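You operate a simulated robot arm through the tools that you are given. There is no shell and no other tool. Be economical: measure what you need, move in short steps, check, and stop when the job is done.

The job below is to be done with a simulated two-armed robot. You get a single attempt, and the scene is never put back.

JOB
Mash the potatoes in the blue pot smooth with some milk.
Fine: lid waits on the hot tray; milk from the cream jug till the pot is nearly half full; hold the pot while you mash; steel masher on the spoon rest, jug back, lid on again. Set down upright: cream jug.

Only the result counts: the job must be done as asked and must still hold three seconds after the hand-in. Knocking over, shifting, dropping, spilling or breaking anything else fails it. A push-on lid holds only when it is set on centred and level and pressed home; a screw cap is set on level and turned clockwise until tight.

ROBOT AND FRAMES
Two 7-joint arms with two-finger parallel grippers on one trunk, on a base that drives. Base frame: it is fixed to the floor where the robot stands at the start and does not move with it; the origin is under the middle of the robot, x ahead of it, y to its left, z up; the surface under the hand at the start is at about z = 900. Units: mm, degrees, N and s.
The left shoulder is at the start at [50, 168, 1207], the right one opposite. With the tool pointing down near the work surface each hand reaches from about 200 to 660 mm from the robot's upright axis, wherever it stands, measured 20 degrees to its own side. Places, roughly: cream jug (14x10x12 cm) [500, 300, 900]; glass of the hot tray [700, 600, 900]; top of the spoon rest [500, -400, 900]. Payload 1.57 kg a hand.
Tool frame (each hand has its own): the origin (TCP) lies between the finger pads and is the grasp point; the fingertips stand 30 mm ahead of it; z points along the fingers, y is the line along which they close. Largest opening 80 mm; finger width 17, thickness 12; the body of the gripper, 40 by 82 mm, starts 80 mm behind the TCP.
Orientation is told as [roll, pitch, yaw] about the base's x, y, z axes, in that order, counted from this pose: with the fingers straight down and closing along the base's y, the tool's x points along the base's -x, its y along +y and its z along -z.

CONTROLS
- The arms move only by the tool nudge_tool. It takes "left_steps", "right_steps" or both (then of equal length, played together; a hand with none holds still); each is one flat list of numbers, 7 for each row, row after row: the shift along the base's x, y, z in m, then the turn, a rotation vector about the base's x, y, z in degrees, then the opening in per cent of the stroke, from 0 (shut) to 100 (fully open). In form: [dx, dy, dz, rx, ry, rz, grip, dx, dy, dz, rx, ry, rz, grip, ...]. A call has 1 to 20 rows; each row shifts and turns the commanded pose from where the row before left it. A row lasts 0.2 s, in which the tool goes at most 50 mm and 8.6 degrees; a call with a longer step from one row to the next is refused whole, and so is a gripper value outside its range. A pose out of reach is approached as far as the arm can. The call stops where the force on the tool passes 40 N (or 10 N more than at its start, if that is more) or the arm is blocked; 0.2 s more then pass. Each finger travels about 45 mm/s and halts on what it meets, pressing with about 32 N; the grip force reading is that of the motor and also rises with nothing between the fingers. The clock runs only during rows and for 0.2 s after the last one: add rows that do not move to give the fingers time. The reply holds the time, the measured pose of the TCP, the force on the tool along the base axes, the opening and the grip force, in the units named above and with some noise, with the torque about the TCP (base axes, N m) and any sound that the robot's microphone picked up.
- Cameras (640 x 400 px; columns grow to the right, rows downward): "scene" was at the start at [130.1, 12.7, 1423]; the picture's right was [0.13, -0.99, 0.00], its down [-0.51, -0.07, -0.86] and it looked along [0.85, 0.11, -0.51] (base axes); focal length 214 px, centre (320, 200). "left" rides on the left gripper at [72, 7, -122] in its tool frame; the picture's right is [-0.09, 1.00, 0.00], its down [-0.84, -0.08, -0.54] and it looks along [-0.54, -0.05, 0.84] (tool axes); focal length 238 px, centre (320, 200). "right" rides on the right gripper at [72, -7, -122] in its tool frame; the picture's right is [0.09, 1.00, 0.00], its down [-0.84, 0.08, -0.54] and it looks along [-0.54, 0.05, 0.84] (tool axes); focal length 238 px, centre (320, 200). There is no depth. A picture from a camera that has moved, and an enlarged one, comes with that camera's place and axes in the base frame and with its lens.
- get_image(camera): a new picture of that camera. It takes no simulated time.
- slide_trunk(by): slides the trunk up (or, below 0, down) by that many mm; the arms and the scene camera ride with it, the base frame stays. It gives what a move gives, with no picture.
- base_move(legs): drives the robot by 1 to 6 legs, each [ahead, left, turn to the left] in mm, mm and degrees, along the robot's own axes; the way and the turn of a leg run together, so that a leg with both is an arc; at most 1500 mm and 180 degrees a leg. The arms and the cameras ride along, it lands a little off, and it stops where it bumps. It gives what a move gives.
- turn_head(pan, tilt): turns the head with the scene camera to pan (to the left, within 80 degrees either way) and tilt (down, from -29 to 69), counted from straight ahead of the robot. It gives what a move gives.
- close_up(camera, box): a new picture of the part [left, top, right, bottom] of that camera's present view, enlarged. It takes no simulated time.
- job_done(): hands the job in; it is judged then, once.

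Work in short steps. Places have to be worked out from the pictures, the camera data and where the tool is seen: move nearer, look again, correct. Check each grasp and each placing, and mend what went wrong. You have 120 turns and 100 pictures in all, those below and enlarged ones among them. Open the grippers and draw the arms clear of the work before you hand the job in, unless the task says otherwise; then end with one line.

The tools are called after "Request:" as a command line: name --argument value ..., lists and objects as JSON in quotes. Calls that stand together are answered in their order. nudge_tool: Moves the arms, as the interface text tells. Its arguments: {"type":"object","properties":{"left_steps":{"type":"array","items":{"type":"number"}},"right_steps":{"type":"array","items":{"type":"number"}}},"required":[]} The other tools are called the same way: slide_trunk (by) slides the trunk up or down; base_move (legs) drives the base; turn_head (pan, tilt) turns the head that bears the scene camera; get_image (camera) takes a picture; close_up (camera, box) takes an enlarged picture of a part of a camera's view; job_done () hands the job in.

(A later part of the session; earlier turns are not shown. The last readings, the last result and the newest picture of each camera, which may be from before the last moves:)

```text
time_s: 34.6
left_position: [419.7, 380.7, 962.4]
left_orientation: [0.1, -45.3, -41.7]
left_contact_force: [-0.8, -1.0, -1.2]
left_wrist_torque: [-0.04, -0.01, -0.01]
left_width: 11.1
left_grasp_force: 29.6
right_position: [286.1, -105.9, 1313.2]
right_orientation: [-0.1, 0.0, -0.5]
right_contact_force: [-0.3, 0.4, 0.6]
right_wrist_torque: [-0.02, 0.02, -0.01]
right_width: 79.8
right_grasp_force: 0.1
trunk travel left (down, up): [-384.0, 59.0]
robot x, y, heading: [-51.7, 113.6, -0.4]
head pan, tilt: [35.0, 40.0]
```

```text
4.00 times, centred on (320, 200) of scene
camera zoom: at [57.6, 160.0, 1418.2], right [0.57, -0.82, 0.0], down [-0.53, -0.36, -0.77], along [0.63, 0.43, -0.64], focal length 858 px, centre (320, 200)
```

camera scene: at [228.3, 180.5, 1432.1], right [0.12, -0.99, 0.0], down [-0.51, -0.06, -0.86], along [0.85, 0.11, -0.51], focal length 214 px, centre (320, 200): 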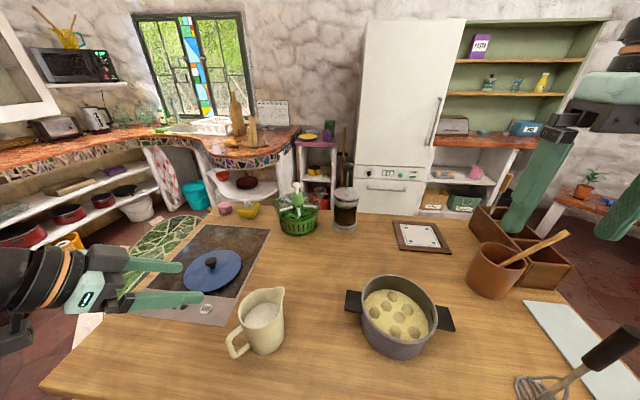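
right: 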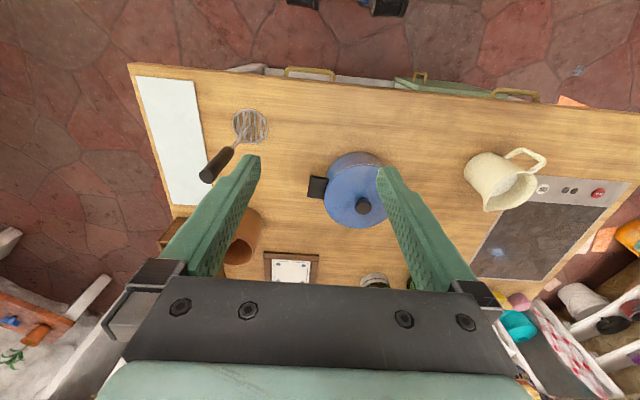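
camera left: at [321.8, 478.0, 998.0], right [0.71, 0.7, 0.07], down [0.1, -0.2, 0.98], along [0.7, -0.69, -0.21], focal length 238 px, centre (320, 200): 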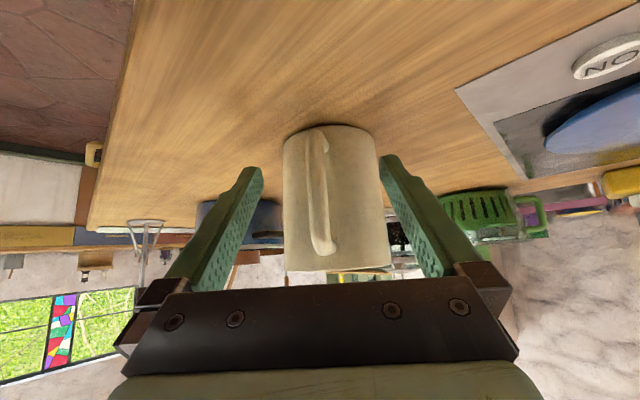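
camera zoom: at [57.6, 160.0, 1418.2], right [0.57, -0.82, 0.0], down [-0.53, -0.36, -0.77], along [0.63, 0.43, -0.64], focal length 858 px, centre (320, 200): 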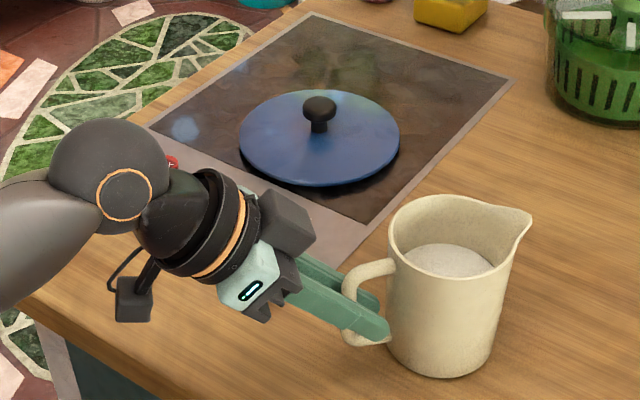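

Gripped at 11 mm without moving the jug. Home pose: [419.7,380.7,962.4]. Lift a little and check for slip.

Request:
nudge_tool --left_steps '[0, 0, 0.005, 0, 0, 0, 0, 0, 0, 0.01, 0, 0, 0, 0, 0, 0, 0.01, 0, 0, 0, 0, 0, 0, 0.01, 0, 0, 0, 0, 0, 0, 0, 0, 0, 0, 0]'

Request:
close_up --camera "scene" --box '[240, 150, 400, 250]'

```text
time_s: 35.8
left_position: [419.9, 381.1, 996.5]
left_orientation: [0.1, -45.2, -41.7]
left_contact_force: [-0.6, -0.6, -4.9]
left_wrist_torque: [0.17, 0.29, 0.01]
left_width: 11.3
left_grasp_force: 29.2
right_position: [286.1, -105.2, 1312.5]
right_orientation: [0.0, 0.0, -0.5]
right_contact_force: [0.8, -0.3, 0.0]
right_wrist_torque: [0.02, 0.0, 0.0]
right_width: 80.0
right_grasp_force: 0.1
trunk travel left (down, up): [-384.0, 59.0]
robot x, y, heading: [-52.2, 109.5, -0.4]
head pan, tilt: [35.0, 40.0]
```

```text
4.00 times, centred on (320, 200) of scene
camera zoom: at [58.2, 160.3, 1418.1], right [0.57, -0.82, 0.0], down [-0.53, -0.36, -0.77], along [0.63, 0.43, -0.64], focal length 858 px, centre (320, 200)
```

zoom: 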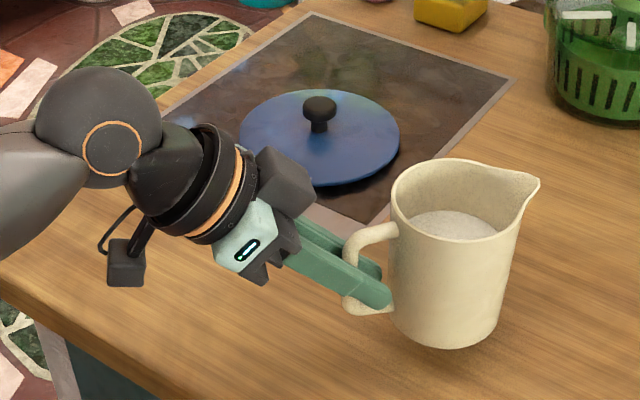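

Level and steady, about 5 N. I'll raise the jug and drive right so the spout comes over the pot.

Request:
nudge_tool --left_steps '[0, 0, 0.02, 0, 0, 0, 0, 0, 0, 0.025, 0, 0, 0, 0, 0, 0, 0.025, 0, 0, 0, 0, 0, 0, 0.025, 0, 0, 0, 0, 0, 0, 0.025, 0, 0, 0, 0]'

Request:
base_move --legs '[[10, -240, 0]]'

Request:
get_image --camera "scene"

```text
time_s: 37.0
left_position: [421.1, 380.8, 1118.2]
left_orientation: [0.1, -45.1, -41.7]
left_contact_force: [0.0, -0.5, -5.1]
left_wrist_torque: [0.14, 0.26, 0.01]
left_width: 11.1
left_grasp_force: 28.8
right_position: [286.2, -106.6, 1311.3]
right_orientation: [0.0, 0.2, -0.6]
right_contact_force: [0.9, 0.2, 0.6]
right_wrist_torque: [0.01, 0.0, -0.01]
right_width: 80.1
right_grasp_force: 0.1
trunk travel left (down, up): [-384.0, 59.0]
robot x, y, heading: [-53.7, 112.0, -0.1]
head pan, tilt: [35.0, 40.0]
```

```text
time_s: 39.8
left_position: [428.4, 134.4, 1116.4]
left_orientation: [-0.1, -45.1, -42.0]
left_contact_force: [-0.3, -0.1, -5.3]
left_wrist_torque: [0.22, 0.24, -0.01]
left_width: 11.4
left_grasp_force: 29.2
right_position: [295.0, -351.1, 1311.9]
right_orientation: [0.1, 0.1, -0.5]
right_contact_force: [-0.9, 0.1, 0.2]
right_wrist_torque: [-0.05, 0.01, -0.02]
right_width: 80.0
right_grasp_force: 0.1
trunk travel left (down, up): [-384.0, 59.0]
robot x, y, heading: [-48.2, -137.4, -0.9]
head pan, tilt: [35.0, 40.0]
```

```text
64 pictures are left
camera scene: at [66.3, -85.1, 1418.2], right [0.57, -0.82, 0.0], down [-0.53, -0.36, -0.77], along [0.63, 0.43, -0.64], focal length 214 px, centre (320, 200)
```

scene: 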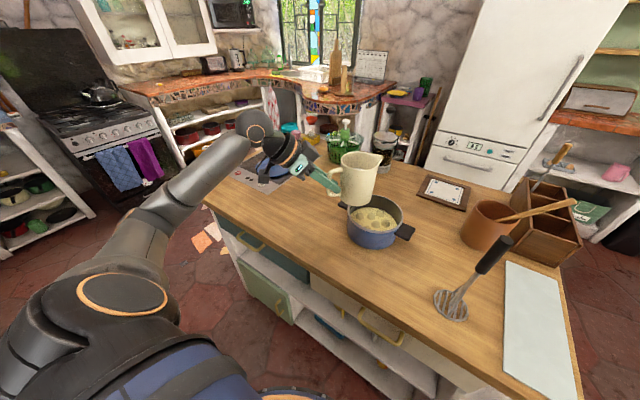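

The spout is over the pot near [527,46]. Begin tilting: 30° about the closing axis.

Request:
nudge_tool --left_steps '[0, 0, 0, 3.35, 3.72, 0, 0, 0, 0, 0, 3.35, 3.72, 0, 0, 0, 0, 0, 3.35, 3.72, 0, 0, 0, 0, 0, 3.35, 3.72, 0, 0, 0, 0, 0, 3.35, 3.72, 0, 0, 0, 0, 0, 3.35, 3.72, 0, 0]'

Request:
close_up --camera "scene" --box '[280, 130, 440, 260]'

```text
time_s: 41.2
left_position: [428.5, 134.1, 1116.1]
left_orientation: [0.1, -15.0, -41.9]
left_contact_force: [-0.7, -0.6, -5.5]
left_wrist_torque: [0.12, 0.21, -0.01]
left_width: 11.4
left_grasp_force: 29.0
right_position: [293.6, -352.7, 1312.6]
right_orientation: [0.0, 0.2, -0.6]
right_contact_force: [-0.3, -0.8, -0.1]
right_wrist_torque: [-0.03, -0.01, -0.03]
right_width: 80.0
right_grasp_force: 0.1
trunk travel left (down, up): [-384.0, 59.0]
robot x, y, heading: [-47.7, -133.5, -0.5]
head pan, tilt: [35.0, 40.0]
```

```text
3.08 times, centred on (360, 195) of scene
camera zoom: at [66.5, -85.1, 1418.1], right [0.57, -0.82, 0.0], down [-0.53, -0.36, -0.77], along [0.63, 0.43, -0.64], focal length 660 px, centre (197, 215)
```

zoom: 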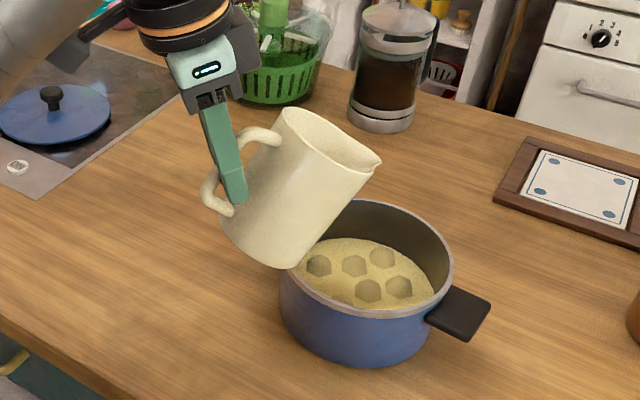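

Good alignment. Tilt 10° more and watch.

Request:
nudge_tool --left_steps '[0, 0, 0, 3.35, 3.72, 0, 0, 0, 0, 0, 3.35, 3.72, 0, 0, 0, 0, 0, 0, 0, 0, 0]'

Request:
close_up --camera "scene" --box '[280, 130, 440, 260]'

```text
time_s: 42.0
left_position: [428.6, 134.1, 1116.6]
left_orientation: [0.2, -5.0, -41.9]
left_contact_force: [-0.5, 0.1, -4.6]
left_wrist_torque: [0.11, 0.19, 0.01]
left_width: 11.4
left_grasp_force: 28.5
right_position: [294.3, -350.6, 1312.0]
right_orientation: [-0.1, 0.1, -0.6]
right_contact_force: [-0.1, 0.0, 0.3]
right_wrist_torque: [-0.03, 0.02, 0.0]
right_width: 80.1
right_grasp_force: 0.1
trunk travel left (down, up): [-384.0, 59.0]
robot x, y, heading: [-45.5, -133.5, -0.5]
head pan, tilt: [35.0, 40.0]
```

```text
3.08 times, centred on (360, 195) of scene
camera zoom: at [66.3, -84.7, 1418.1], right [0.57, -0.82, 0.0], down [-0.53, -0.36, -0.77], along [0.63, 0.43, -0.64], focal length 660 px, centre (197, 215)
```

zoom: 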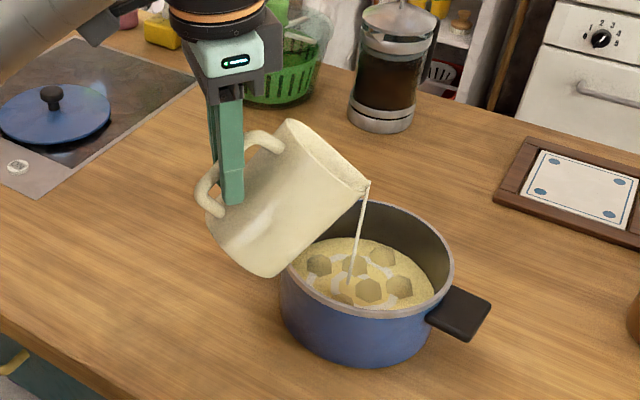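

Milk is flowing. I'll take a tight close-up of the pot to track the level.

Request:
close_up --camera "scene" --box '[340, 170, 410, 230]'

Request:
nudge_tool --left_steps '[0, 0, 0, 0, 0, 0, 0, 0, 0, 0, 0, 0, 0, 0]'

Request:
close_up --camera "scene" --box '[340, 170, 410, 230]'

```text
6.67 times, centred on (375, 200) of scene
camera zoom: at [66.3, -84.7, 1418.1], right [0.57, -0.82, 0.0], down [-0.53, -0.36, -0.77], along [0.63, 0.43, -0.64], focal length 1430 px, centre (-47, 200)
```

zoom: 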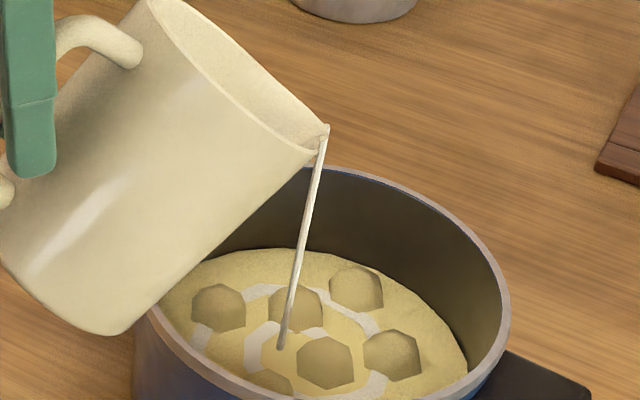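

```text
time_s: 42.6
left_position: [428.7, 134.5, 1117.1]
left_orientation: [0.1, -5.1, -41.9]
left_contact_force: [1.3, 0.3, -5.3]
left_wrist_torque: [0.09, 0.18, 0.05]
left_width: 11.1
left_grasp_force: 29.1
right_position: [294.5, -352.4, 1312.2]
right_orientation: [0.0, 0.1, -0.6]
right_contact_force: [-0.6, 1.0, 0.3]
right_wrist_torque: [0.0, 0.02, 0.0]
right_width: 80.0
right_grasp_force: 0.1
trunk travel left (down, up): [-384.0, 59.0]
robot x, y, heading: [-44.1, -130.9, -0.7]
head pan, tilt: [35.0, 40.0]
```

```text
6.67 times, centred on (375, 200) of scene
camera zoom: at [66.3, -84.8, 1418.2], right [0.57, -0.82, 0.0], down [-0.53, -0.36, -0.77], along [0.63, 0.43, -0.64], focal length 1430 px, centre (-47, 200)
```

zoom: 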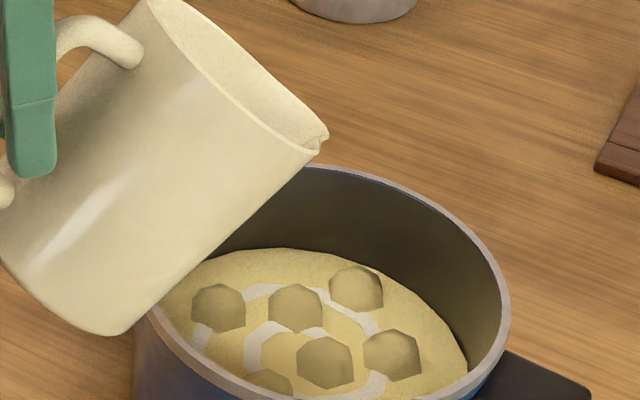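

Flow stops at each tilt when the level reaches the lip, so the pour can be metered. The contents sit about 49 mm below the rim of the ~82 mm deep pot. I'll tilt another 5°.

Request:
nudge_tool --left_steps '[0.003, -0.003, 0, 3.35, 3.72, 0, 0, 0, 0, 0, 0, 0, 0, 0, 0, 0, 0, 0, 0, 0, 0, 0, 0, 0, 0, 0, 0, 0, 0, 0, 0, 0, 0, 0, 0]'

Request:
close_up --camera "scene" --box '[340, 170, 410, 230]'

```text
time_s: 43.8
left_position: [431.5, 130.2, 1116.2]
left_orientation: [0.1, 0.0, -41.9]
left_contact_force: [0.0, 0.1, -4.1]
left_wrist_torque: [0.05, 0.19, 0.03]
left_width: 11.4
left_grasp_force: 28.9
right_position: [293.7, -351.8, 1312.0]
right_orientation: [-0.1, 0.1, -0.6]
right_contact_force: [0.4, 0.5, 0.6]
right_wrist_torque: [0.01, 0.01, 0.03]
right_width: 80.0
right_grasp_force: 0.0
trunk travel left (down, up): [-384.0, 59.0]
robot x, y, heading: [-44.5, -135.1, -0.4]
head pan, tilt: [35.0, 40.0]
```

```text
6.67 times, centred on (375, 200) of scene
camera zoom: at [66.2, -84.9, 1418.2], right [0.57, -0.82, 0.0], down [-0.53, -0.36, -0.77], along [0.63, 0.43, -0.64], focal length 1430 px, centre (-47, 200)
```

zoom: 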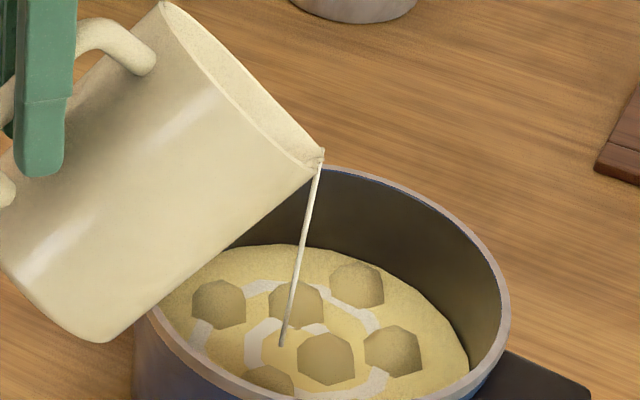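

The level is creeping up (far edge at row ~245). Another 5° with a hold.

Request:
nudge_tool --left_steps '[0.004, -0.004, 0, 3.35, 3.72, 0, 0, 0, 0, 0, 0, 0, 0, 0, 0, 0, 0, 0, 0, 0, 0, 0, 0, 0, 0, 0, 0, 0, 0, 0, 0, 0, 0, 0, 0, 0, 0, 0, 0, 0, 0, 0]'

Request:
close_up --camera "scene" --box '[340, 170, 410, 230]'

```text
time_s: 45.2
left_position: [435.7, 127.2, 1116.4]
left_orientation: [0.2, 4.9, -41.9]
left_contact_force: [0.0, -0.4, -3.0]
left_wrist_torque: [0.08, 0.13, 0.01]
left_width: 11.3
left_grasp_force: 28.7
right_position: [293.2, -351.2, 1311.6]
right_orientation: [0.0, 0.0, -0.7]
right_contact_force: [0.1, -0.3, 0.6]
right_wrist_torque: [0.02, -0.02, 0.0]
right_width: 79.9
right_grasp_force: 0.0
trunk travel left (down, up): [-384.0, 59.0]
robot x, y, heading: [-44.3, -133.1, -0.8]
head pan, tilt: [35.0, 40.0]
```

```text
6.67 times, centred on (375, 200) of scene
camera zoom: at [66.1, -84.8, 1418.2], right [0.57, -0.82, 0.0], down [-0.53, -0.36, -0.77], along [0.63, 0.43, -0.64], focal length 1430 px, centre (-47, 200)
```

zoom: 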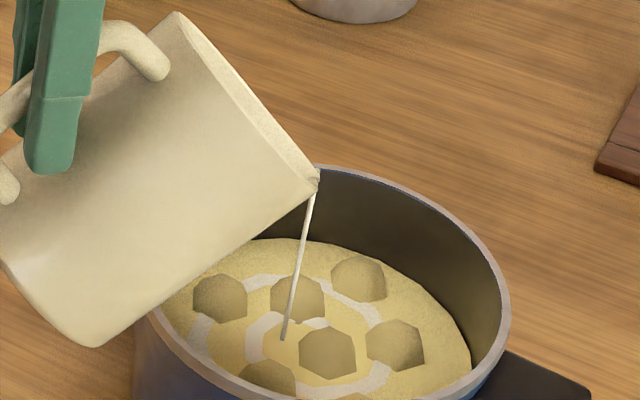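

Risen by about 6 mm, so it may be close to the mark. I'll tilt back to stop the flow and measure carefully.

Request:
nudge_tool --left_steps '[0, 0, 0, -5.0, -5.6, 0, 0, 0, 0, 0, -5.0, -5.6, 0, 0, 0, 0, 0, -5.0, -5.6, 0, 0, -0.01, 0.009, 0, -5.0, -5.6, 0, 0, -0.03, 0.03, 0, 0, 0, 0, 0, -0.02, 0.035, 0, 0, 0, 0, 0, 0, 0, 0, 0, 0, 0, 0]'

Request:
close_up --camera "scene" --box '[330, 160, 430, 250]'

```text
time_s: 46.8
left_position: [374.6, 200.6, 1116.9]
left_orientation: [0.3, -25.1, -42.0]
left_contact_force: [-0.2, 0.3, -3.6]
left_wrist_torque: [0.14, 0.18, 0.0]
left_width: 11.3
left_grasp_force: 28.9
right_position: [293.4, -352.4, 1312.4]
right_orientation: [-0.1, 0.1, -0.6]
right_contact_force: [-0.6, -0.6, 0.2]
right_wrist_torque: [0.01, -0.01, 0.04]
right_width: 79.9
right_grasp_force: 0.0
trunk travel left (down, up): [-384.0, 59.0]
robot x, y, heading: [-42.3, -134.8, -0.6]
head pan, tilt: [35.0, 40.0]
```

```text
4.44 times, centred on (380, 205) of scene
camera zoom: at [66.6, -85.2, 1418.1], right [0.57, -0.82, 0.0], down [-0.53, -0.36, -0.77], along [0.63, 0.43, -0.64], focal length 953 px, centre (53, 178)
```

zoom: 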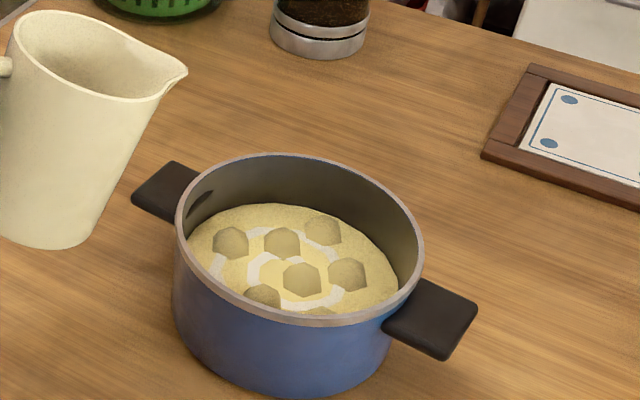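

The level is now about 40 mm below the rim, roughly half. I'll stop pouring, bring the jug upright and take it back to its place.

Request:
nudge_tool --left_steps '[0, 0, 0, -3.37, -3.75, 0, 0, 0, 0, 0, -3.37, -3.75, 0, 0, 0.01, -0.015, 0, -3.37, -3.75, 0, 0, 0.015, -0.02, 0, -3.37, -3.75, 0, 0, 0.02, -0.02, 0, 0, 0, 0, 0]'

Request:
base_move --legs '[[-8, 240, 0]]'

Request:
get_image --camera "scene"

```text
time_s: 48.0
left_position: [422.7, 146.1, 1116.0]
left_orientation: [0.2, -45.3, -41.9]
left_contact_force: [0.0, 1.0, -3.6]
left_wrist_torque: [0.17, 0.21, 0.02]
left_width: 11.3
left_grasp_force: 28.9
right_position: [293.8, -352.9, 1311.0]
right_orientation: [0.0, 0.1, -0.6]
right_contact_force: [-0.1, -0.5, 1.1]
right_wrist_torque: [-0.01, 0.03, 0.03]
right_width: 80.1
right_grasp_force: 0.0
trunk travel left (down, up): [-384.0, 59.0]
robot x, y, heading: [-46.1, -133.6, -0.5]
head pan, tilt: [35.0, 40.0]
```

```text
time_s: 50.7
left_position: [414.8, 386.9, 1116.6]
left_orientation: [0.2, -45.3, -41.9]
left_contact_force: [0.2, 0.6, -2.8]
left_wrist_torque: [0.16, 0.19, -0.01]
left_width: 11.2
left_grasp_force: 28.5
right_position: [287.9, -110.1, 1312.0]
right_orientation: [0.0, 0.0, -0.6]
right_contact_force: [-0.2, 0.3, -0.4]
right_wrist_torque: [0.01, 0.03, 0.01]
right_width: 80.1
right_grasp_force: 0.1
trunk travel left (down, up): [-384.0, 59.0]
robot x, y, heading: [-50.9, 105.0, -0.5]
head pan, tilt: [35.0, 40.0]
```

```text
56 pictures are left
camera scene: at [60.4, 156.4, 1418.2], right [0.57, -0.82, 0.0], down [-0.53, -0.36, -0.77], along [0.63, 0.43, -0.64], focal length 214 px, centre (320, 200)
```

scene: 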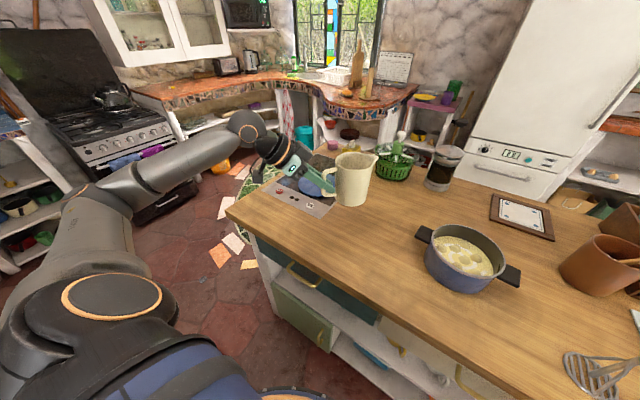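

Over its place. Lower the jug to just above the table, then feel for contact.

Request:
nudge_tool --left_steps '[0.005, -0.006, -0.02, 0, 0, 0, 0, 0, 0, -0.03, 0, 0, 0, 0, 0, 0, -0.03, 0, 0, 0, 0, 0, 0, -0.03, 0, 0, 0, 0, 0, 0, -0.02, 0, 0, 0, 0, 0, 0, -0.015, 0, 0, 0, 0]'

Request:
nudge_tool --left_steps '[0, 0, -0.003, 0, 0, 0, 0, 0, 0, -0.003, 0, 0, 0, 0, 0, 0, -0.002, 0, 0, 0, 0]'

Request:
close_up --camera "scene" --box '[260, 150, 420, 250]'

```text
time_s: 52.1
left_position: [420.0, 381.4, 970.9]
left_orientation: [0.2, -45.4, -41.9]
left_contact_force: [-0.2, -0.6, -4.0]
left_wrist_torque: [0.12, 0.21, 0.0]
left_width: 11.2
left_grasp_force: 29.5
right_position: [287.5, -110.3, 1312.2]
right_orientation: [0.0, 0.1, -0.5]
right_contact_force: [-0.5, -0.3, 0.9]
right_wrist_torque: [-0.01, 0.01, 0.02]
right_width: 80.0
right_grasp_force: 0.1
trunk travel left (down, up): [-384.0, 59.0]
robot x, y, heading: [-51.4, 108.0, -0.5]
head pan, tilt: [35.0, 40.0]
```

```text
time_s: 52.9
left_position: [421.0, 381.6, 964.1]
left_orientation: [0.3, -45.3, -42.0]
left_contact_force: [0.2, 0.3, -1.9]
left_wrist_torque: [0.08, 0.13, -0.06]
left_width: 11.3
left_grasp_force: 29.3
right_position: [288.7, -110.7, 1313.1]
right_orientation: [0.1, 0.0, -0.5]
right_contact_force: [0.5, -0.1, 0.6]
right_wrist_torque: [-0.02, 0.01, 0.01]
right_width: 80.0
right_grasp_force: 0.0
trunk travel left (down, up): [-384.0, 59.0]
robot x, y, heading: [-53.0, 109.9, -0.5]
head pan, tilt: [35.0, 40.0]
```

```text
4.00 times, centred on (340, 200) of scene
camera zoom: at [60.2, 156.1, 1418.2], right [0.57, -0.82, 0.0], down [-0.53, -0.36, -0.77], along [0.63, 0.43, -0.64], focal length 858 px, centre (240, 200)
```

zoom: 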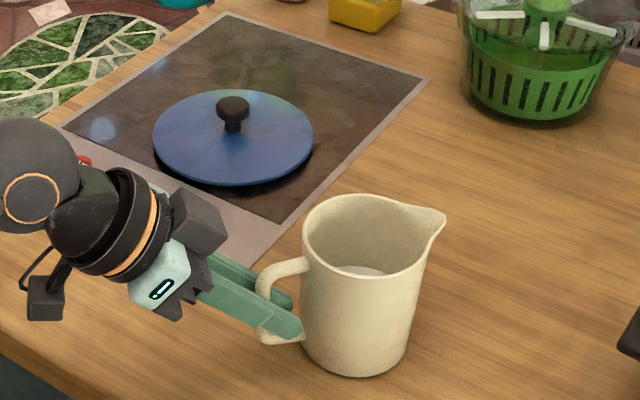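

Contact is beginning. One more mm down, then release and withdraw along the fingers.

Request:
nudge_tool --left_steps '[0, 0, -0.002, 0, 0, 0, 0, 0, 0, 0, 0, 0, 0, 0, 0, 0, 0, 0, 0, 0, 30, 0, 0, 0, 0, 0, 0, 60, 0, 0, 0, 0, 0, 0, 100, 0, 0, 0, 0, 0, 0, 100, 0, 0, 0, 0, 0, 0, 100, -0.012, 0.011, 0.016, 0, 0, 0, 100, -0.02, 0.018, 0.027, 0, 0, 0, 100, -0.02, 0.018, 0.027, 0, 0, 0, 100, -0.02, 0.018, 0.027, 0, 0, 0, 100]'

Request:
close_up --camera "scene" --box '[260, 150, 420, 250]'

```text
time_s: 55.3
left_position: [346.2, 446.0, 1057.4]
left_orientation: [0.4, -45.4, -42.0]
left_contact_force: [-0.4, 0.3, -0.3]
left_wrist_torque: [0.0, -0.01, -0.04]
left_width: 80.0
left_grasp_force: 0.1
right_position: [286.6, -109.9, 1312.4]
right_orientation: [0.0, 0.1, -0.7]
right_contact_force: [-0.5, -0.3, -1.1]
right_wrist_torque: [0.02, -0.04, -0.02]
right_width: 79.9
right_grasp_force: 0.0
trunk travel left (down, up): [-384.0, 59.0]
robot x, y, heading: [-48.4, 108.9, -0.7]
head pan, tilt: [35.0, 40.0]
```

```text
4.00 times, centred on (340, 200) of scene
camera zoom: at [59.4, 156.0, 1418.3], right [0.57, -0.82, 0.0], down [-0.53, -0.36, -0.77], along [0.63, 0.43, -0.64], focal length 858 px, centre (240, 200)
```

zoom: 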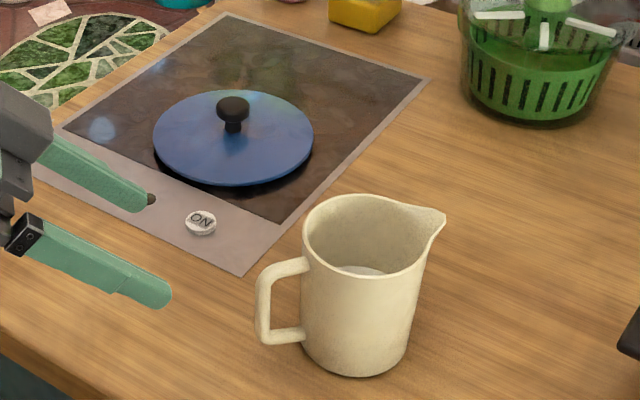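

The jug is back and upright. Next the masher: raise the left hand clear, then drive right to y≈0.

Request:
nudge_tool --left_steps '[0, 0, 0.04, 0, 0, 0, 100, 0, 0, 0.04, 0, 0, 0, 100, 0, 0, 0.04, 0, 0, 0, 100, 0, 0, 0.03, 0, 0, 0, 100]'

Request:
base_move --legs '[[0, -109, 0]]'

Request:
nudge_tool --right_steps '[0.018, -0.007, -0.03, 0, 0, 8.1, 100, 0.018, -0.007, -0.03, 0, 0, 8.1, 100, 0.018, -0.007, -0.03, 0, 0, 8.1, 100, 0.018, -0.007, -0.03, 0, 0, 8.1, 100, 0.018, -0.007, -0.03, 0, 0, 8.1, 100, 0, 0, 0, 4.82, -5.75, 0, 100, 0, 0, 0, 4.82, -5.75, 0, 100, 0, 0, 0, 4.82, -5.75, 0, 100, 0, 0, 0, 4.82, -5.75, 0, 100, 0, 0, 0, 4.82, -5.75, 0, 100, 0, 0, 0, 4.82, -5.75, 0, 100]'

Request:
turn_head --pan -15 --tilt 40

Request:
get_image --camera "scene"

Request:
get_image --camera "right"

```text
time_s: 56.3
left_position: [348.4, 446.7, 1209.8]
left_orientation: [0.2, -45.3, -41.8]
left_contact_force: [0.1, -0.1, -0.3]
left_wrist_torque: [0.02, -0.03, 0.01]
left_width: 80.1
left_grasp_force: 0.1
right_position: [287.3, -110.8, 1313.0]
right_orientation: [-0.1, 0.0, -0.6]
right_contact_force: [-0.1, -1.0, 0.7]
right_wrist_torque: [-0.02, 0.01, 0.01]
right_width: 79.9
right_grasp_force: 0.1
trunk travel left (down, up): [-384.0, 59.0]
robot x, y, heading: [-52.2, 109.6, -0.5]
head pan, tilt: [35.0, 40.0]
```

```text
time_s: 57.9
left_position: [346.5, 338.0, 1208.5]
left_orientation: [0.3, -45.3, -42.0]
left_contact_force: [0.4, -0.3, -0.4]
left_wrist_torque: [0.06, 0.04, 0.02]
left_width: 80.1
left_grasp_force: 0.1
right_position: [288.2, -218.7, 1313.1]
right_orientation: [0.0, 0.0, -0.5]
right_contact_force: [-0.6, -0.5, 0.6]
right_wrist_torque: [0.01, 0.0, -0.02]
right_width: 79.7
right_grasp_force: 0.0
trunk travel left (down, up): [-384.0, 59.0]
robot x, y, heading: [-53.3, -2.6, -0.5]
head pan, tilt: [35.0, 40.0]
```

```text
time_s: 60.3
left_position: [348.1, 337.4, 1207.4]
left_orientation: [0.2, -45.3, -41.9]
left_contact_force: [0.2, 0.5, -0.5]
left_wrist_torque: [0.0, 0.01, -0.02]
left_width: 80.2
left_grasp_force: 0.1
right_position: [376.7, -254.7, 1161.7]
right_orientation: [0.0, -45.2, 40.1]
right_contact_force: [-0.4, 0.1, -0.3]
right_wrist_torque: [-0.01, 0.01, 0.01]
right_width: 79.9
right_grasp_force: 0.0
trunk travel left (down, up): [-384.0, 59.0]
robot x, y, heading: [-51.4, 2.3, -0.5]
head pan, tilt: [35.0, 40.0]
```

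```text
time_s: 61.5
left_position: [348.4, 337.0, 1207.6]
left_orientation: [0.2, -45.3, -41.9]
left_contact_force: [-0.5, -0.3, 0.8]
left_wrist_torque: [0.02, -0.02, 0.05]
left_width: 80.2
left_grasp_force: 0.1
right_position: [377.0, -255.0, 1161.6]
right_orientation: [0.0, -45.0, 39.9]
right_contact_force: [-0.5, -0.7, 0.2]
right_wrist_torque: [0.03, 0.01, 0.02]
right_width: 79.9
right_grasp_force: 0.0
trunk travel left (down, up): [-384.0, 59.0]
robot x, y, heading: [-51.3, -1.4, -0.3]
head pan, tilt: [-15.0, 40.0]
```

```text
53 pictures are left
camera scene: at [70.8, -23.3, 1418.2], right [-0.27, -0.96, 0.0], down [-0.62, 0.17, -0.77], along [0.74, -0.2, -0.64], focal length 214 px, centre (320, 200)
```

scene: 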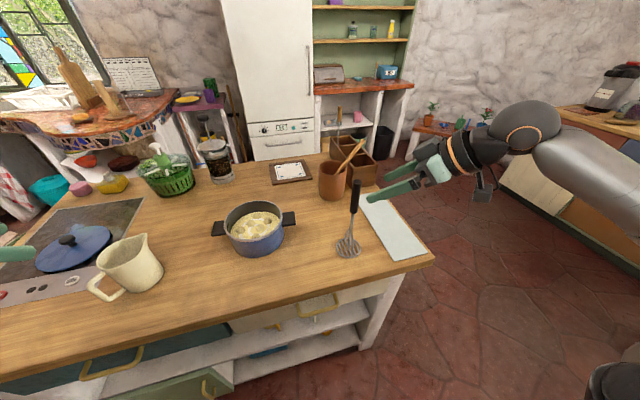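

```text
52 pictures are left
camera right: at [276.4, -348.2, 1196.0], right [-0.69, 0.72, -0.06], down [0.11, 0.19, 0.97], along [0.72, 0.67, -0.21], focal length 238 px, centre (320, 200)
```

right: 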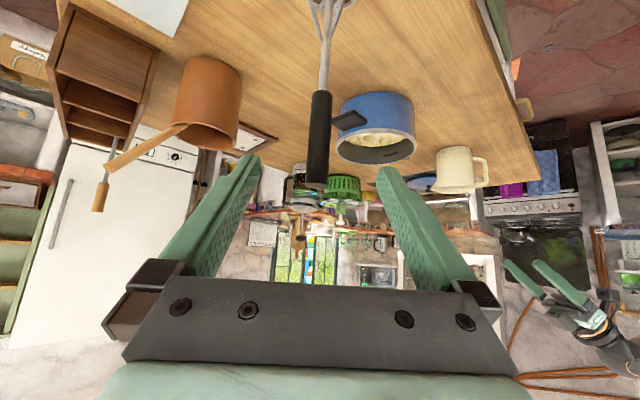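

The handle is exactly on the approach line (z 1049–1138). Advance and grip at z≈1092.

Request:
nudge_tool --right_steps '[0.0165, 0.014, -0.023, 0, 0, 0, 100, 0.0165, 0.014, -0.023, 0, 0, 0, 100, 0.009, 0.007, -0.012, 0, 0, 0, 100, 0.008, 0.007, -0.012, 0, 0, 0, 100]'

Request:
close_up --camera "scene" --box '[290, 150, 430, 270]'

Request:
get_image --camera "right"

```text
time_s: 62.5
left_position: [347.5, 338.1, 1208.3]
left_orientation: [0.2, -45.3, -41.9]
left_contact_force: [-0.5, -0.9, -0.1]
left_wrist_torque: [-0.01, -0.01, 0.0]
left_width: 80.0
left_grasp_force: 0.1
right_position: [427.4, -211.9, 1093.0]
right_orientation: [-0.1, -45.0, 39.9]
right_contact_force: [0.2, -0.7, -0.1]
right_wrist_torque: [0.03, -0.01, -0.02]
right_width: 79.8
right_grasp_force: 0.0
trunk travel left (down, up): [-384.0, 59.0]
robot x, y, heading: [-50.0, -1.8, -0.6]
head pan, tilt: [-15.0, 40.0]
```

```text
3.33 times, centred on (360, 210) of scene
camera zoom: at [71.1, -23.3, 1418.2], right [-0.27, -0.96, 0.0], down [-0.62, 0.17, -0.77], along [0.74, -0.21, -0.64], focal length 715 px, centre (187, 167)
```

zoom: 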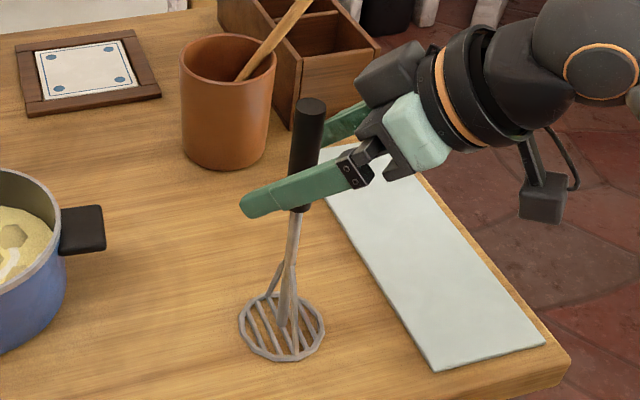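

```text
50 pictures are left
camera right: at [326.9, -305.7, 1126.5], right [-0.69, 0.72, -0.06], down [0.11, 0.19, 0.97], along [0.72, 0.66, -0.21], focal length 238 px, centre (320, 200)
```

right: 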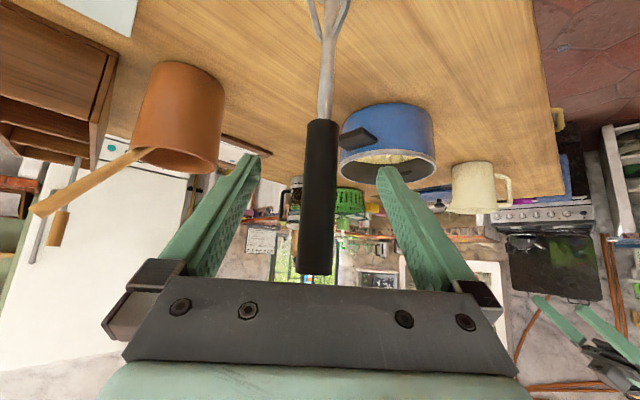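

Handle is centred. Close.

Request:
nudge_tool --right_steps '[0, 0, 0, 0, 0, 0, 70, 0, 0, 0, 0, 0, 0, 40, 0, 0, 0, 0, 0, 0, 10, 0, 0, 0, 0, 0, 0, 0, 0, 0, 0, 0, 0, 0, 0, 0, 0, 0, 0, 0, 0, 0, 0, 0, 0.01, 0, 0, 0, 0, 0, 0, 0.02, 0, 0, 0, 0]'

Request:
close_up --camera "scene" --box '[290, 150, 430, 270]'

```text
time_s: 64.3
left_position: [348.0, 336.7, 1208.0]
left_orientation: [0.2, -45.3, -41.9]
left_contact_force: [-0.4, -0.6, -1.0]
left_wrist_torque: [0.0, -0.02, -0.01]
left_width: 80.0
left_grasp_force: 0.1
right_position: [426.6, -212.5, 1121.2]
right_orientation: [0.0, -45.0, 40.0]
right_contact_force: [0.8, -0.1, -2.6]
right_wrist_torque: [-0.02, 0.0, -0.01]
right_width: 20.5
right_grasp_force: 32.1
trunk travel left (down, up): [-384.0, 59.0]
robot x, y, heading: [-48.0, 1.3, -0.5]
head pan, tilt: [-15.0, 40.0]
```

```text
3.33 times, centred on (360, 210) of scene
camera zoom: at [71.0, -23.3, 1418.2], right [-0.27, -0.96, 0.0], down [-0.62, 0.17, -0.77], along [0.74, -0.21, -0.64], focal length 715 px, centre (187, 167)
```

zoom: 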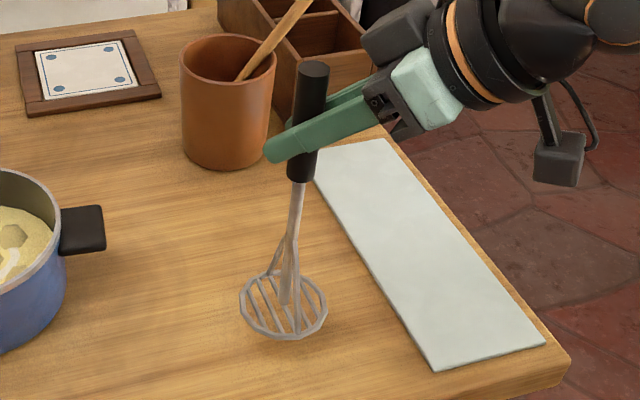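

Held. Plate is 193 mm below the TCP. I'll lift it above rim height and drive towards the pot.

Request:
nudge_tool --right_steps '[0, 0, 0.02, 0, 0, 0, 0, 0, 0, 0.02, 0, 0, 0, 0, 0, 0, 0.02, 0, 0, 0, 0, 0, 0, 0.02, 0, 0, 0, 0, 0, 0, 0.015, 0, 0, 0, 0]'

Request:
base_move --legs '[[70, 105, 0]]'

Request:
nudge_tool --right_steps '[0.008, 0.03, 0, 0, 0, 0, 0, 0.008, 0.03, 0, 0, 0, 0, 0, 0.008, 0.03, 0, 0, 0, 0, 0, 0.008, 0.03, 0, 0, 0, 0, 0, 0.008, 0.025, 0, 0, 0, 0, 0]'

Request:
turn_head --pan 5 --tilt 45

Request:
get_image --camera "scene"

```text
time_s: 65.5
left_position: [348.1, 338.2, 1208.2]
left_orientation: [0.1, -45.3, -41.9]
left_contact_force: [0.8, 0.9, -0.2]
left_wrist_torque: [0.01, 0.0, 0.01]
left_width: 80.0
left_grasp_force: 0.1
right_position: [427.6, -212.4, 1215.9]
right_orientation: [0.0, -45.0, 39.9]
right_contact_force: [0.0, 0.2, -2.8]
right_wrist_torque: [0.0, 0.0, -0.03]
right_width: 20.6
right_grasp_force: 32.3
trunk travel left (down, up): [-384.0, 59.0]
robot x, y, heading: [-51.9, 1.7, -0.3]
head pan, tilt: [-15.0, 40.0]
```

```text
time_s: 67.1
left_position: [419.7, 441.6, 1208.2]
left_orientation: [0.2, -45.3, -41.8]
left_contact_force: [0.2, -0.4, -0.2]
left_wrist_torque: [-0.02, 0.0, -0.02]
left_width: 80.1
left_grasp_force: 0.0
right_position: [499.2, -107.6, 1216.3]
right_orientation: [0.0, -44.9, 40.0]
right_contact_force: [-0.6, -0.1, -2.4]
right_wrist_torque: [-0.04, -0.03, 0.0]
right_width: 20.8
right_grasp_force: 31.7
trunk travel left (down, up): [-384.0, 59.0]
robot x, y, heading: [17.1, 104.6, -0.6]
head pan, tilt: [-15.0, 40.0]
```

```text
time_s: 68.3
left_position: [419.9, 442.3, 1207.0]
left_orientation: [0.2, -45.2, -41.8]
left_contact_force: [0.2, -1.1, -0.3]
left_wrist_torque: [0.0, 0.0, 0.01]
left_width: 80.0
left_grasp_force: 0.0
right_position: [538.8, 40.9, 1215.3]
right_orientation: [0.0, -44.9, 39.8]
right_contact_force: [-0.7, 0.0, -2.5]
right_wrist_torque: [-0.02, -0.01, 0.01]
right_width: 20.9
right_grasp_force: 32.5
trunk travel left (down, up): [-384.0, 59.0]
robot x, y, heading: [20.6, 107.3, -0.2]
head pan, tilt: [-15.0, 40.0]
```

```text
time_s: 69.1
left_position: [418.9, 441.1, 1207.9]
left_orientation: [0.2, -45.3, -41.9]
left_contact_force: [-0.2, 0.0, 0.2]
left_wrist_torque: [-0.01, -0.03, 0.02]
left_width: 79.9
left_grasp_force: 0.1
right_position: [539.0, 40.1, 1214.7]
right_orientation: [0.0, -45.1, 40.0]
right_contact_force: [-0.3, 0.8, -2.7]
right_wrist_torque: [-0.01, -0.01, 0.0]
right_width: 20.4
right_grasp_force: 31.8
trunk travel left (down, up): [-384.0, 59.0]
robot x, y, heading: [23.1, 103.7, -0.4]
head pan, tilt: [5.0, 45.0]
```

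```text
48 pictures are left
camera scene: at [142.2, 109.9, 1410.9], right [0.08, -1.0, 0.0], down [-0.7, -0.06, -0.71], along [0.7, 0.06, -0.71], focal length 214 px, centre (320, 200)
```

scene: 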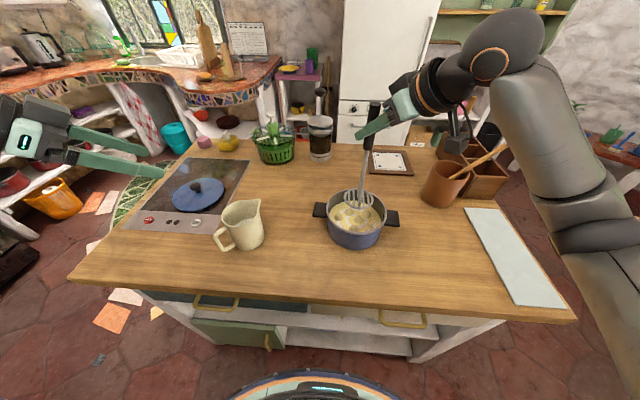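

The masher hangs over the pot. Now I'll close in on the pot's left handle to aim the left hand.

Request:
close_up --camera "scene" --box '[290, 160, 420, 270]'

```text
3.64 times, centred on (355, 215) of scene
camera zoom: at [142.2, 109.9, 1410.9], right [0.08, -1.0, 0.0], down [-0.7, -0.06, -0.71], along [0.7, 0.06, -0.71], focal length 780 px, centre (193, 146)
```

zoom: 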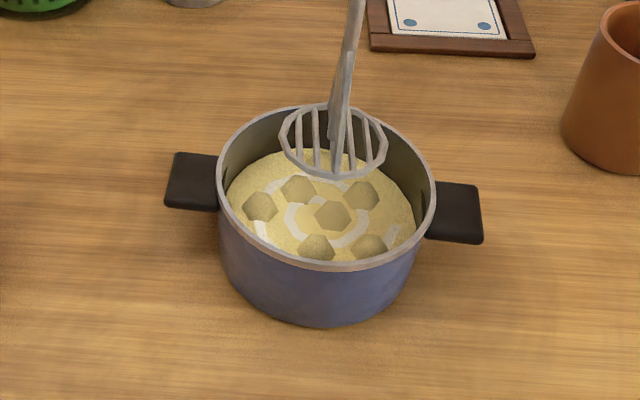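

Handle tab centre ≈[543,147,965]. The jug spout is near, so I'll use a steep approach (25° tilt, heading −94°) to keep the wrist camera clear of it. Move high over to a pre-position first.

Request:
nudge_tool --left_steps '[0.018, -0.034, 0, 0, 0, -7.4, 100, 0.018, -0.034, 0, 0, 0, -7.4, 100, 0.018, -0.034, 0, 0, 0, -7.4, 100, 0.018, -0.034, 0, 0, 0, -7.4, 100, 0.018, -0.034, 0, 0, 0, -7.4, 100, 0.018, -0.034, -0.01, 0, 0, -7.4, 100, 0.018, -0.034, -0.01, 0, 0, -7.4, 100, 0, 0, 0, 6.65, -0.5, 0, 100, 0, 0, 0, 6.65, -0.5, 0, 100, 0, 0, 0, 6.65, -0.5, 0, 100]'

Request:
get_image --camera "scene"

Request:
get_image --camera "left"

```text
time_s: 71.3
left_position: [545.8, 203.6, 1188.0]
left_orientation: [0.6, -25.1, -93.9]
left_contact_force: [0.5, 0.3, 0.5]
left_wrist_torque: [-0.01, 0.0, -0.01]
left_width: 79.9
left_grasp_force: 0.1
right_position: [538.8, 39.5, 1215.7]
right_orientation: [0.0, -45.1, 39.9]
right_contact_force: [-0.1, 0.2, -2.0]
right_wrist_torque: [-0.02, -0.01, -0.03]
right_width: 20.6
right_grasp_force: 31.8
trunk travel left (down, up): [-384.0, 59.0]
robot x, y, heading: [20.5, 101.4, -0.3]
head pan, tilt: [5.0, 45.0]
```

```text
46 pictures are left
camera scene: at [142.0, 109.6, 1410.9], right [0.08, -1.0, 0.0], down [-0.7, -0.06, -0.71], along [0.7, 0.06, -0.71], focal length 214 px, centre (320, 200)
```

scene: 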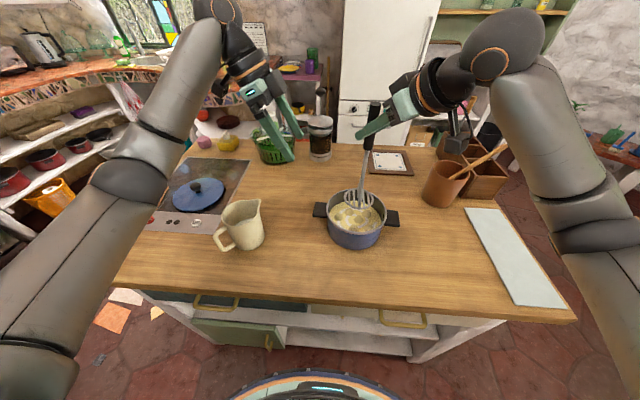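

```text
45 pictures are left
camera left: at [558.7, 320.9, 1268.9], right [0.99, -0.15, 0.05], down [-0.12, -0.52, 0.85], along [-0.1, -0.84, -0.53], focal length 238 px, centre (320, 200)
```

left: 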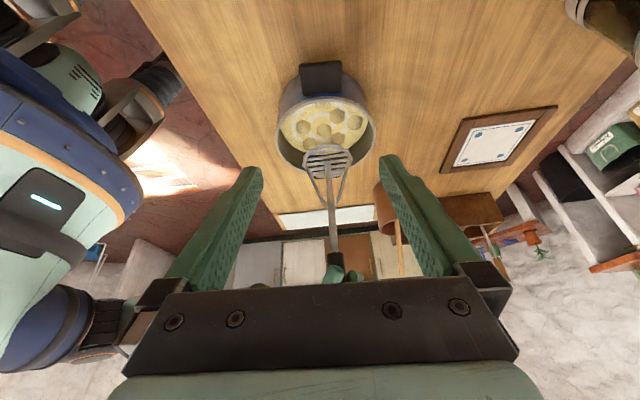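

The left camera confirms the tab at about [546,144,962]. Descend and straddle it.

Request:
nudge_tool --left_steps '[0, -0.005, -0.039, 0, 0, 0, 100, 0, -0.005, -0.039, 0, 0, 0, 100, 0.001, -0.005, -0.039, 0, 0, 0, 100, 0.001, -0.005, -0.039, 0, 0, 0, 100, -0.001, -0.011, -0.024, 0, 0, 0, 100, -0.001, -0.008, -0.018, 0, 0, 0, 100]'

Request:
get_image --camera "left"

Request:
close_up --camera "scene" --box '[200, 140, 420, 270]'

```text
time_s: 72.7
left_position: [546.8, 164.4, 988.3]
left_orientation: [0.5, -25.4, -93.8]
left_contact_force: [1.0, -0.3, -0.1]
left_wrist_torque: [-0.01, 0.01, -0.03]
left_width: 79.9
left_grasp_force: 0.0
right_position: [539.0, 38.6, 1213.1]
right_orientation: [0.0, -45.0, 40.1]
right_contact_force: [-0.2, -0.2, -2.6]
right_wrist_torque: [0.01, 0.02, -0.03]
right_width: 20.7
right_grasp_force: 32.2
trunk travel left (down, up): [-384.0, 59.0]
robot x, y, heading: [17.7, 102.9, -0.7]
head pan, tilt: [5.0, 45.0]
```

```text
44 pictures are left
camera left: at [559.1, 281.5, 1069.7], right [0.99, -0.14, 0.05], down [-0.12, -0.52, 0.85], along [-0.1, -0.84, -0.53], focal length 238 px, centre (320, 200)
```

left: 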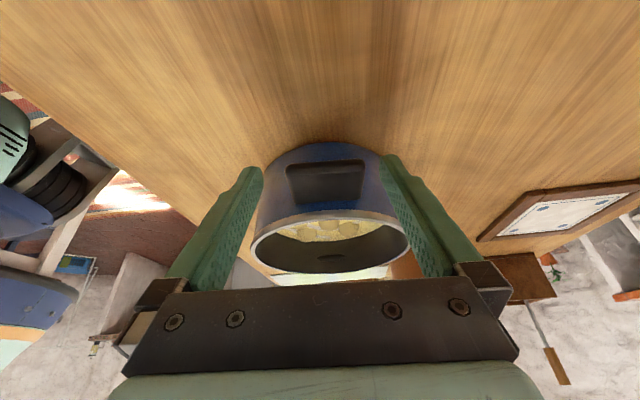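

```text
2.91 times, centred on (310, 205) of scene
camera zoom: at [142.2, 109.9, 1410.9], right [0.08, -1.0, 0.0], down [-0.71, -0.06, -0.71], along [0.7, 0.06, -0.71], focal length 624 px, centre (349, 186)
```

zoom: 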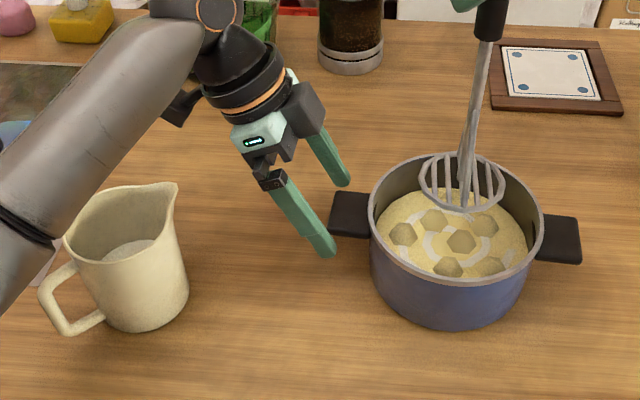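

Aligned. Final advance, then close on the tab.

Request:
nudge_tool --left_steps '[0.001, -0.007, -0.014, 0, 0, 0, 100, 0.001, -0.007, -0.014, 0, 0, 0, 100, 0, 0, 0, 0, 0, 0, 80, 0, 0, 0, 0, 0, 0, 65, 0, 0, 0, 0, 0, 0, 50, 0, 0, 0, 0, 0, 0, 35, 0, 0, 0, 0, 0, 0, 20, 0, 0, 0, 0, 0, 0, 10, 0, 0, 0, 0, 0, 0, 10]'

Request:
get_image --camera "left"

Request:
close_up --camera "scene" --box '[200, 140, 420, 270]'

```text
time_s: 74.7
left_position: [546.8, 150.7, 961.9]
left_orientation: [0.5, -25.3, -93.8]
left_contact_force: [1.5, 0.4, 0.2]
left_wrist_torque: [0.06, -0.23, -0.01]
left_width: 55.6
left_grasp_force: 32.1
right_position: [538.9, 40.2, 1214.6]
right_orientation: [0.0, -44.8, 39.9]
right_contact_force: [0.2, -0.1, -2.4]
right_wrist_torque: [0.0, -0.02, -0.01]
right_width: 20.2
right_grasp_force: 31.8
trunk travel left (down, up): [-384.0, 59.0]
robot x, y, heading: [23.9, 100.2, -0.7]
head pan, tilt: [5.0, 45.0]
```

```text
42 pictures are left
camera left: at [560.8, 267.9, 1042.1], right [0.99, -0.14, 0.05], down [-0.12, -0.52, 0.85], along [-0.1, -0.84, -0.53], focal length 238 px, centre (320, 200)
```

left: 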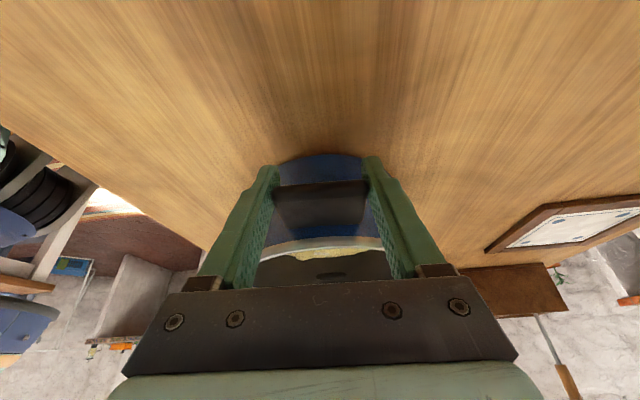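

```text
2.91 times, centred on (310, 205) of scene
camera zoom: at [142.4, 109.9, 1410.9], right [0.08, -1.0, 0.0], down [-0.71, -0.06, -0.71], along [0.7, 0.06, -0.71], focal length 624 px, centre (349, 186)
```

zoom: 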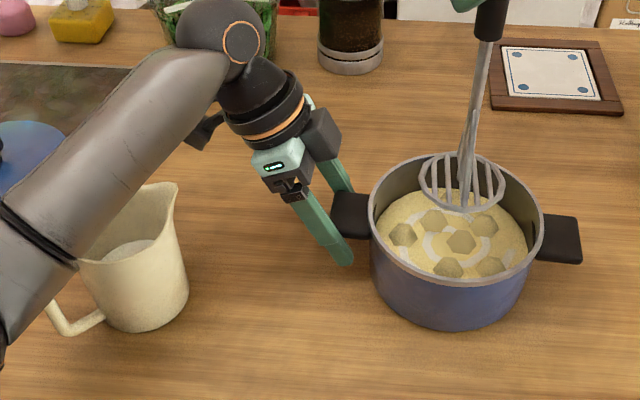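

The pot is held (tab 55.6 mm). First mash stroke at the centre: go down and feel the resistance.

Request:
nudge_tool --right_steps '[-0.002, 0.003, -0.03, 0, 0, 0, 0, 0, 0, -0.03, 0, 0, 0, 0, 0, 0, -0.015, 0, 0, 0, 0, 0, 0, -0.01, 0, 0, 0, 0, 0, 0, -0.01, 0, 0, 0, 0]'

Request:
close_up --camera "scene" --box '[290, 160, 420, 270]'

```text
time_s: 75.9
left_position: [547.6, 152.7, 962.2]
left_orientation: [0.5, -25.4, -93.8]
left_contact_force: [1.8, 0.5, 0.7]
left_wrist_torque: [0.07, 0.04, -0.18]
left_width: 55.8
left_grasp_force: 32.1
right_position: [536.3, 41.7, 1120.9]
right_orientation: [0.0, -44.9, 40.0]
right_contact_force: [-0.8, -0.1, -3.7]
right_wrist_torque: [-0.04, -0.01, -0.03]
right_width: 20.4
right_grasp_force: 31.8
trunk travel left (down, up): [-384.0, 59.0]
robot x, y, heading: [22.1, 99.4, -0.5]
head pan, tilt: [5.0, 45.0]
```

```text
3.64 times, centred on (355, 215) of scene
camera zoom: at [142.3, 110.0, 1410.9], right [0.08, -1.0, 0.0], down [-0.71, -0.06, -0.71], along [0.7, 0.06, -0.71], focal length 780 px, centre (193, 146)
```

zoom: 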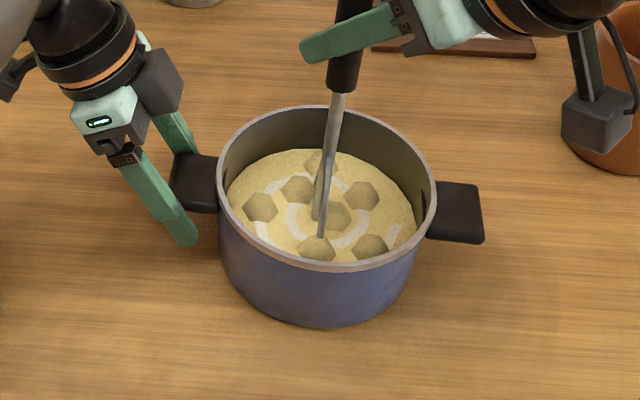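

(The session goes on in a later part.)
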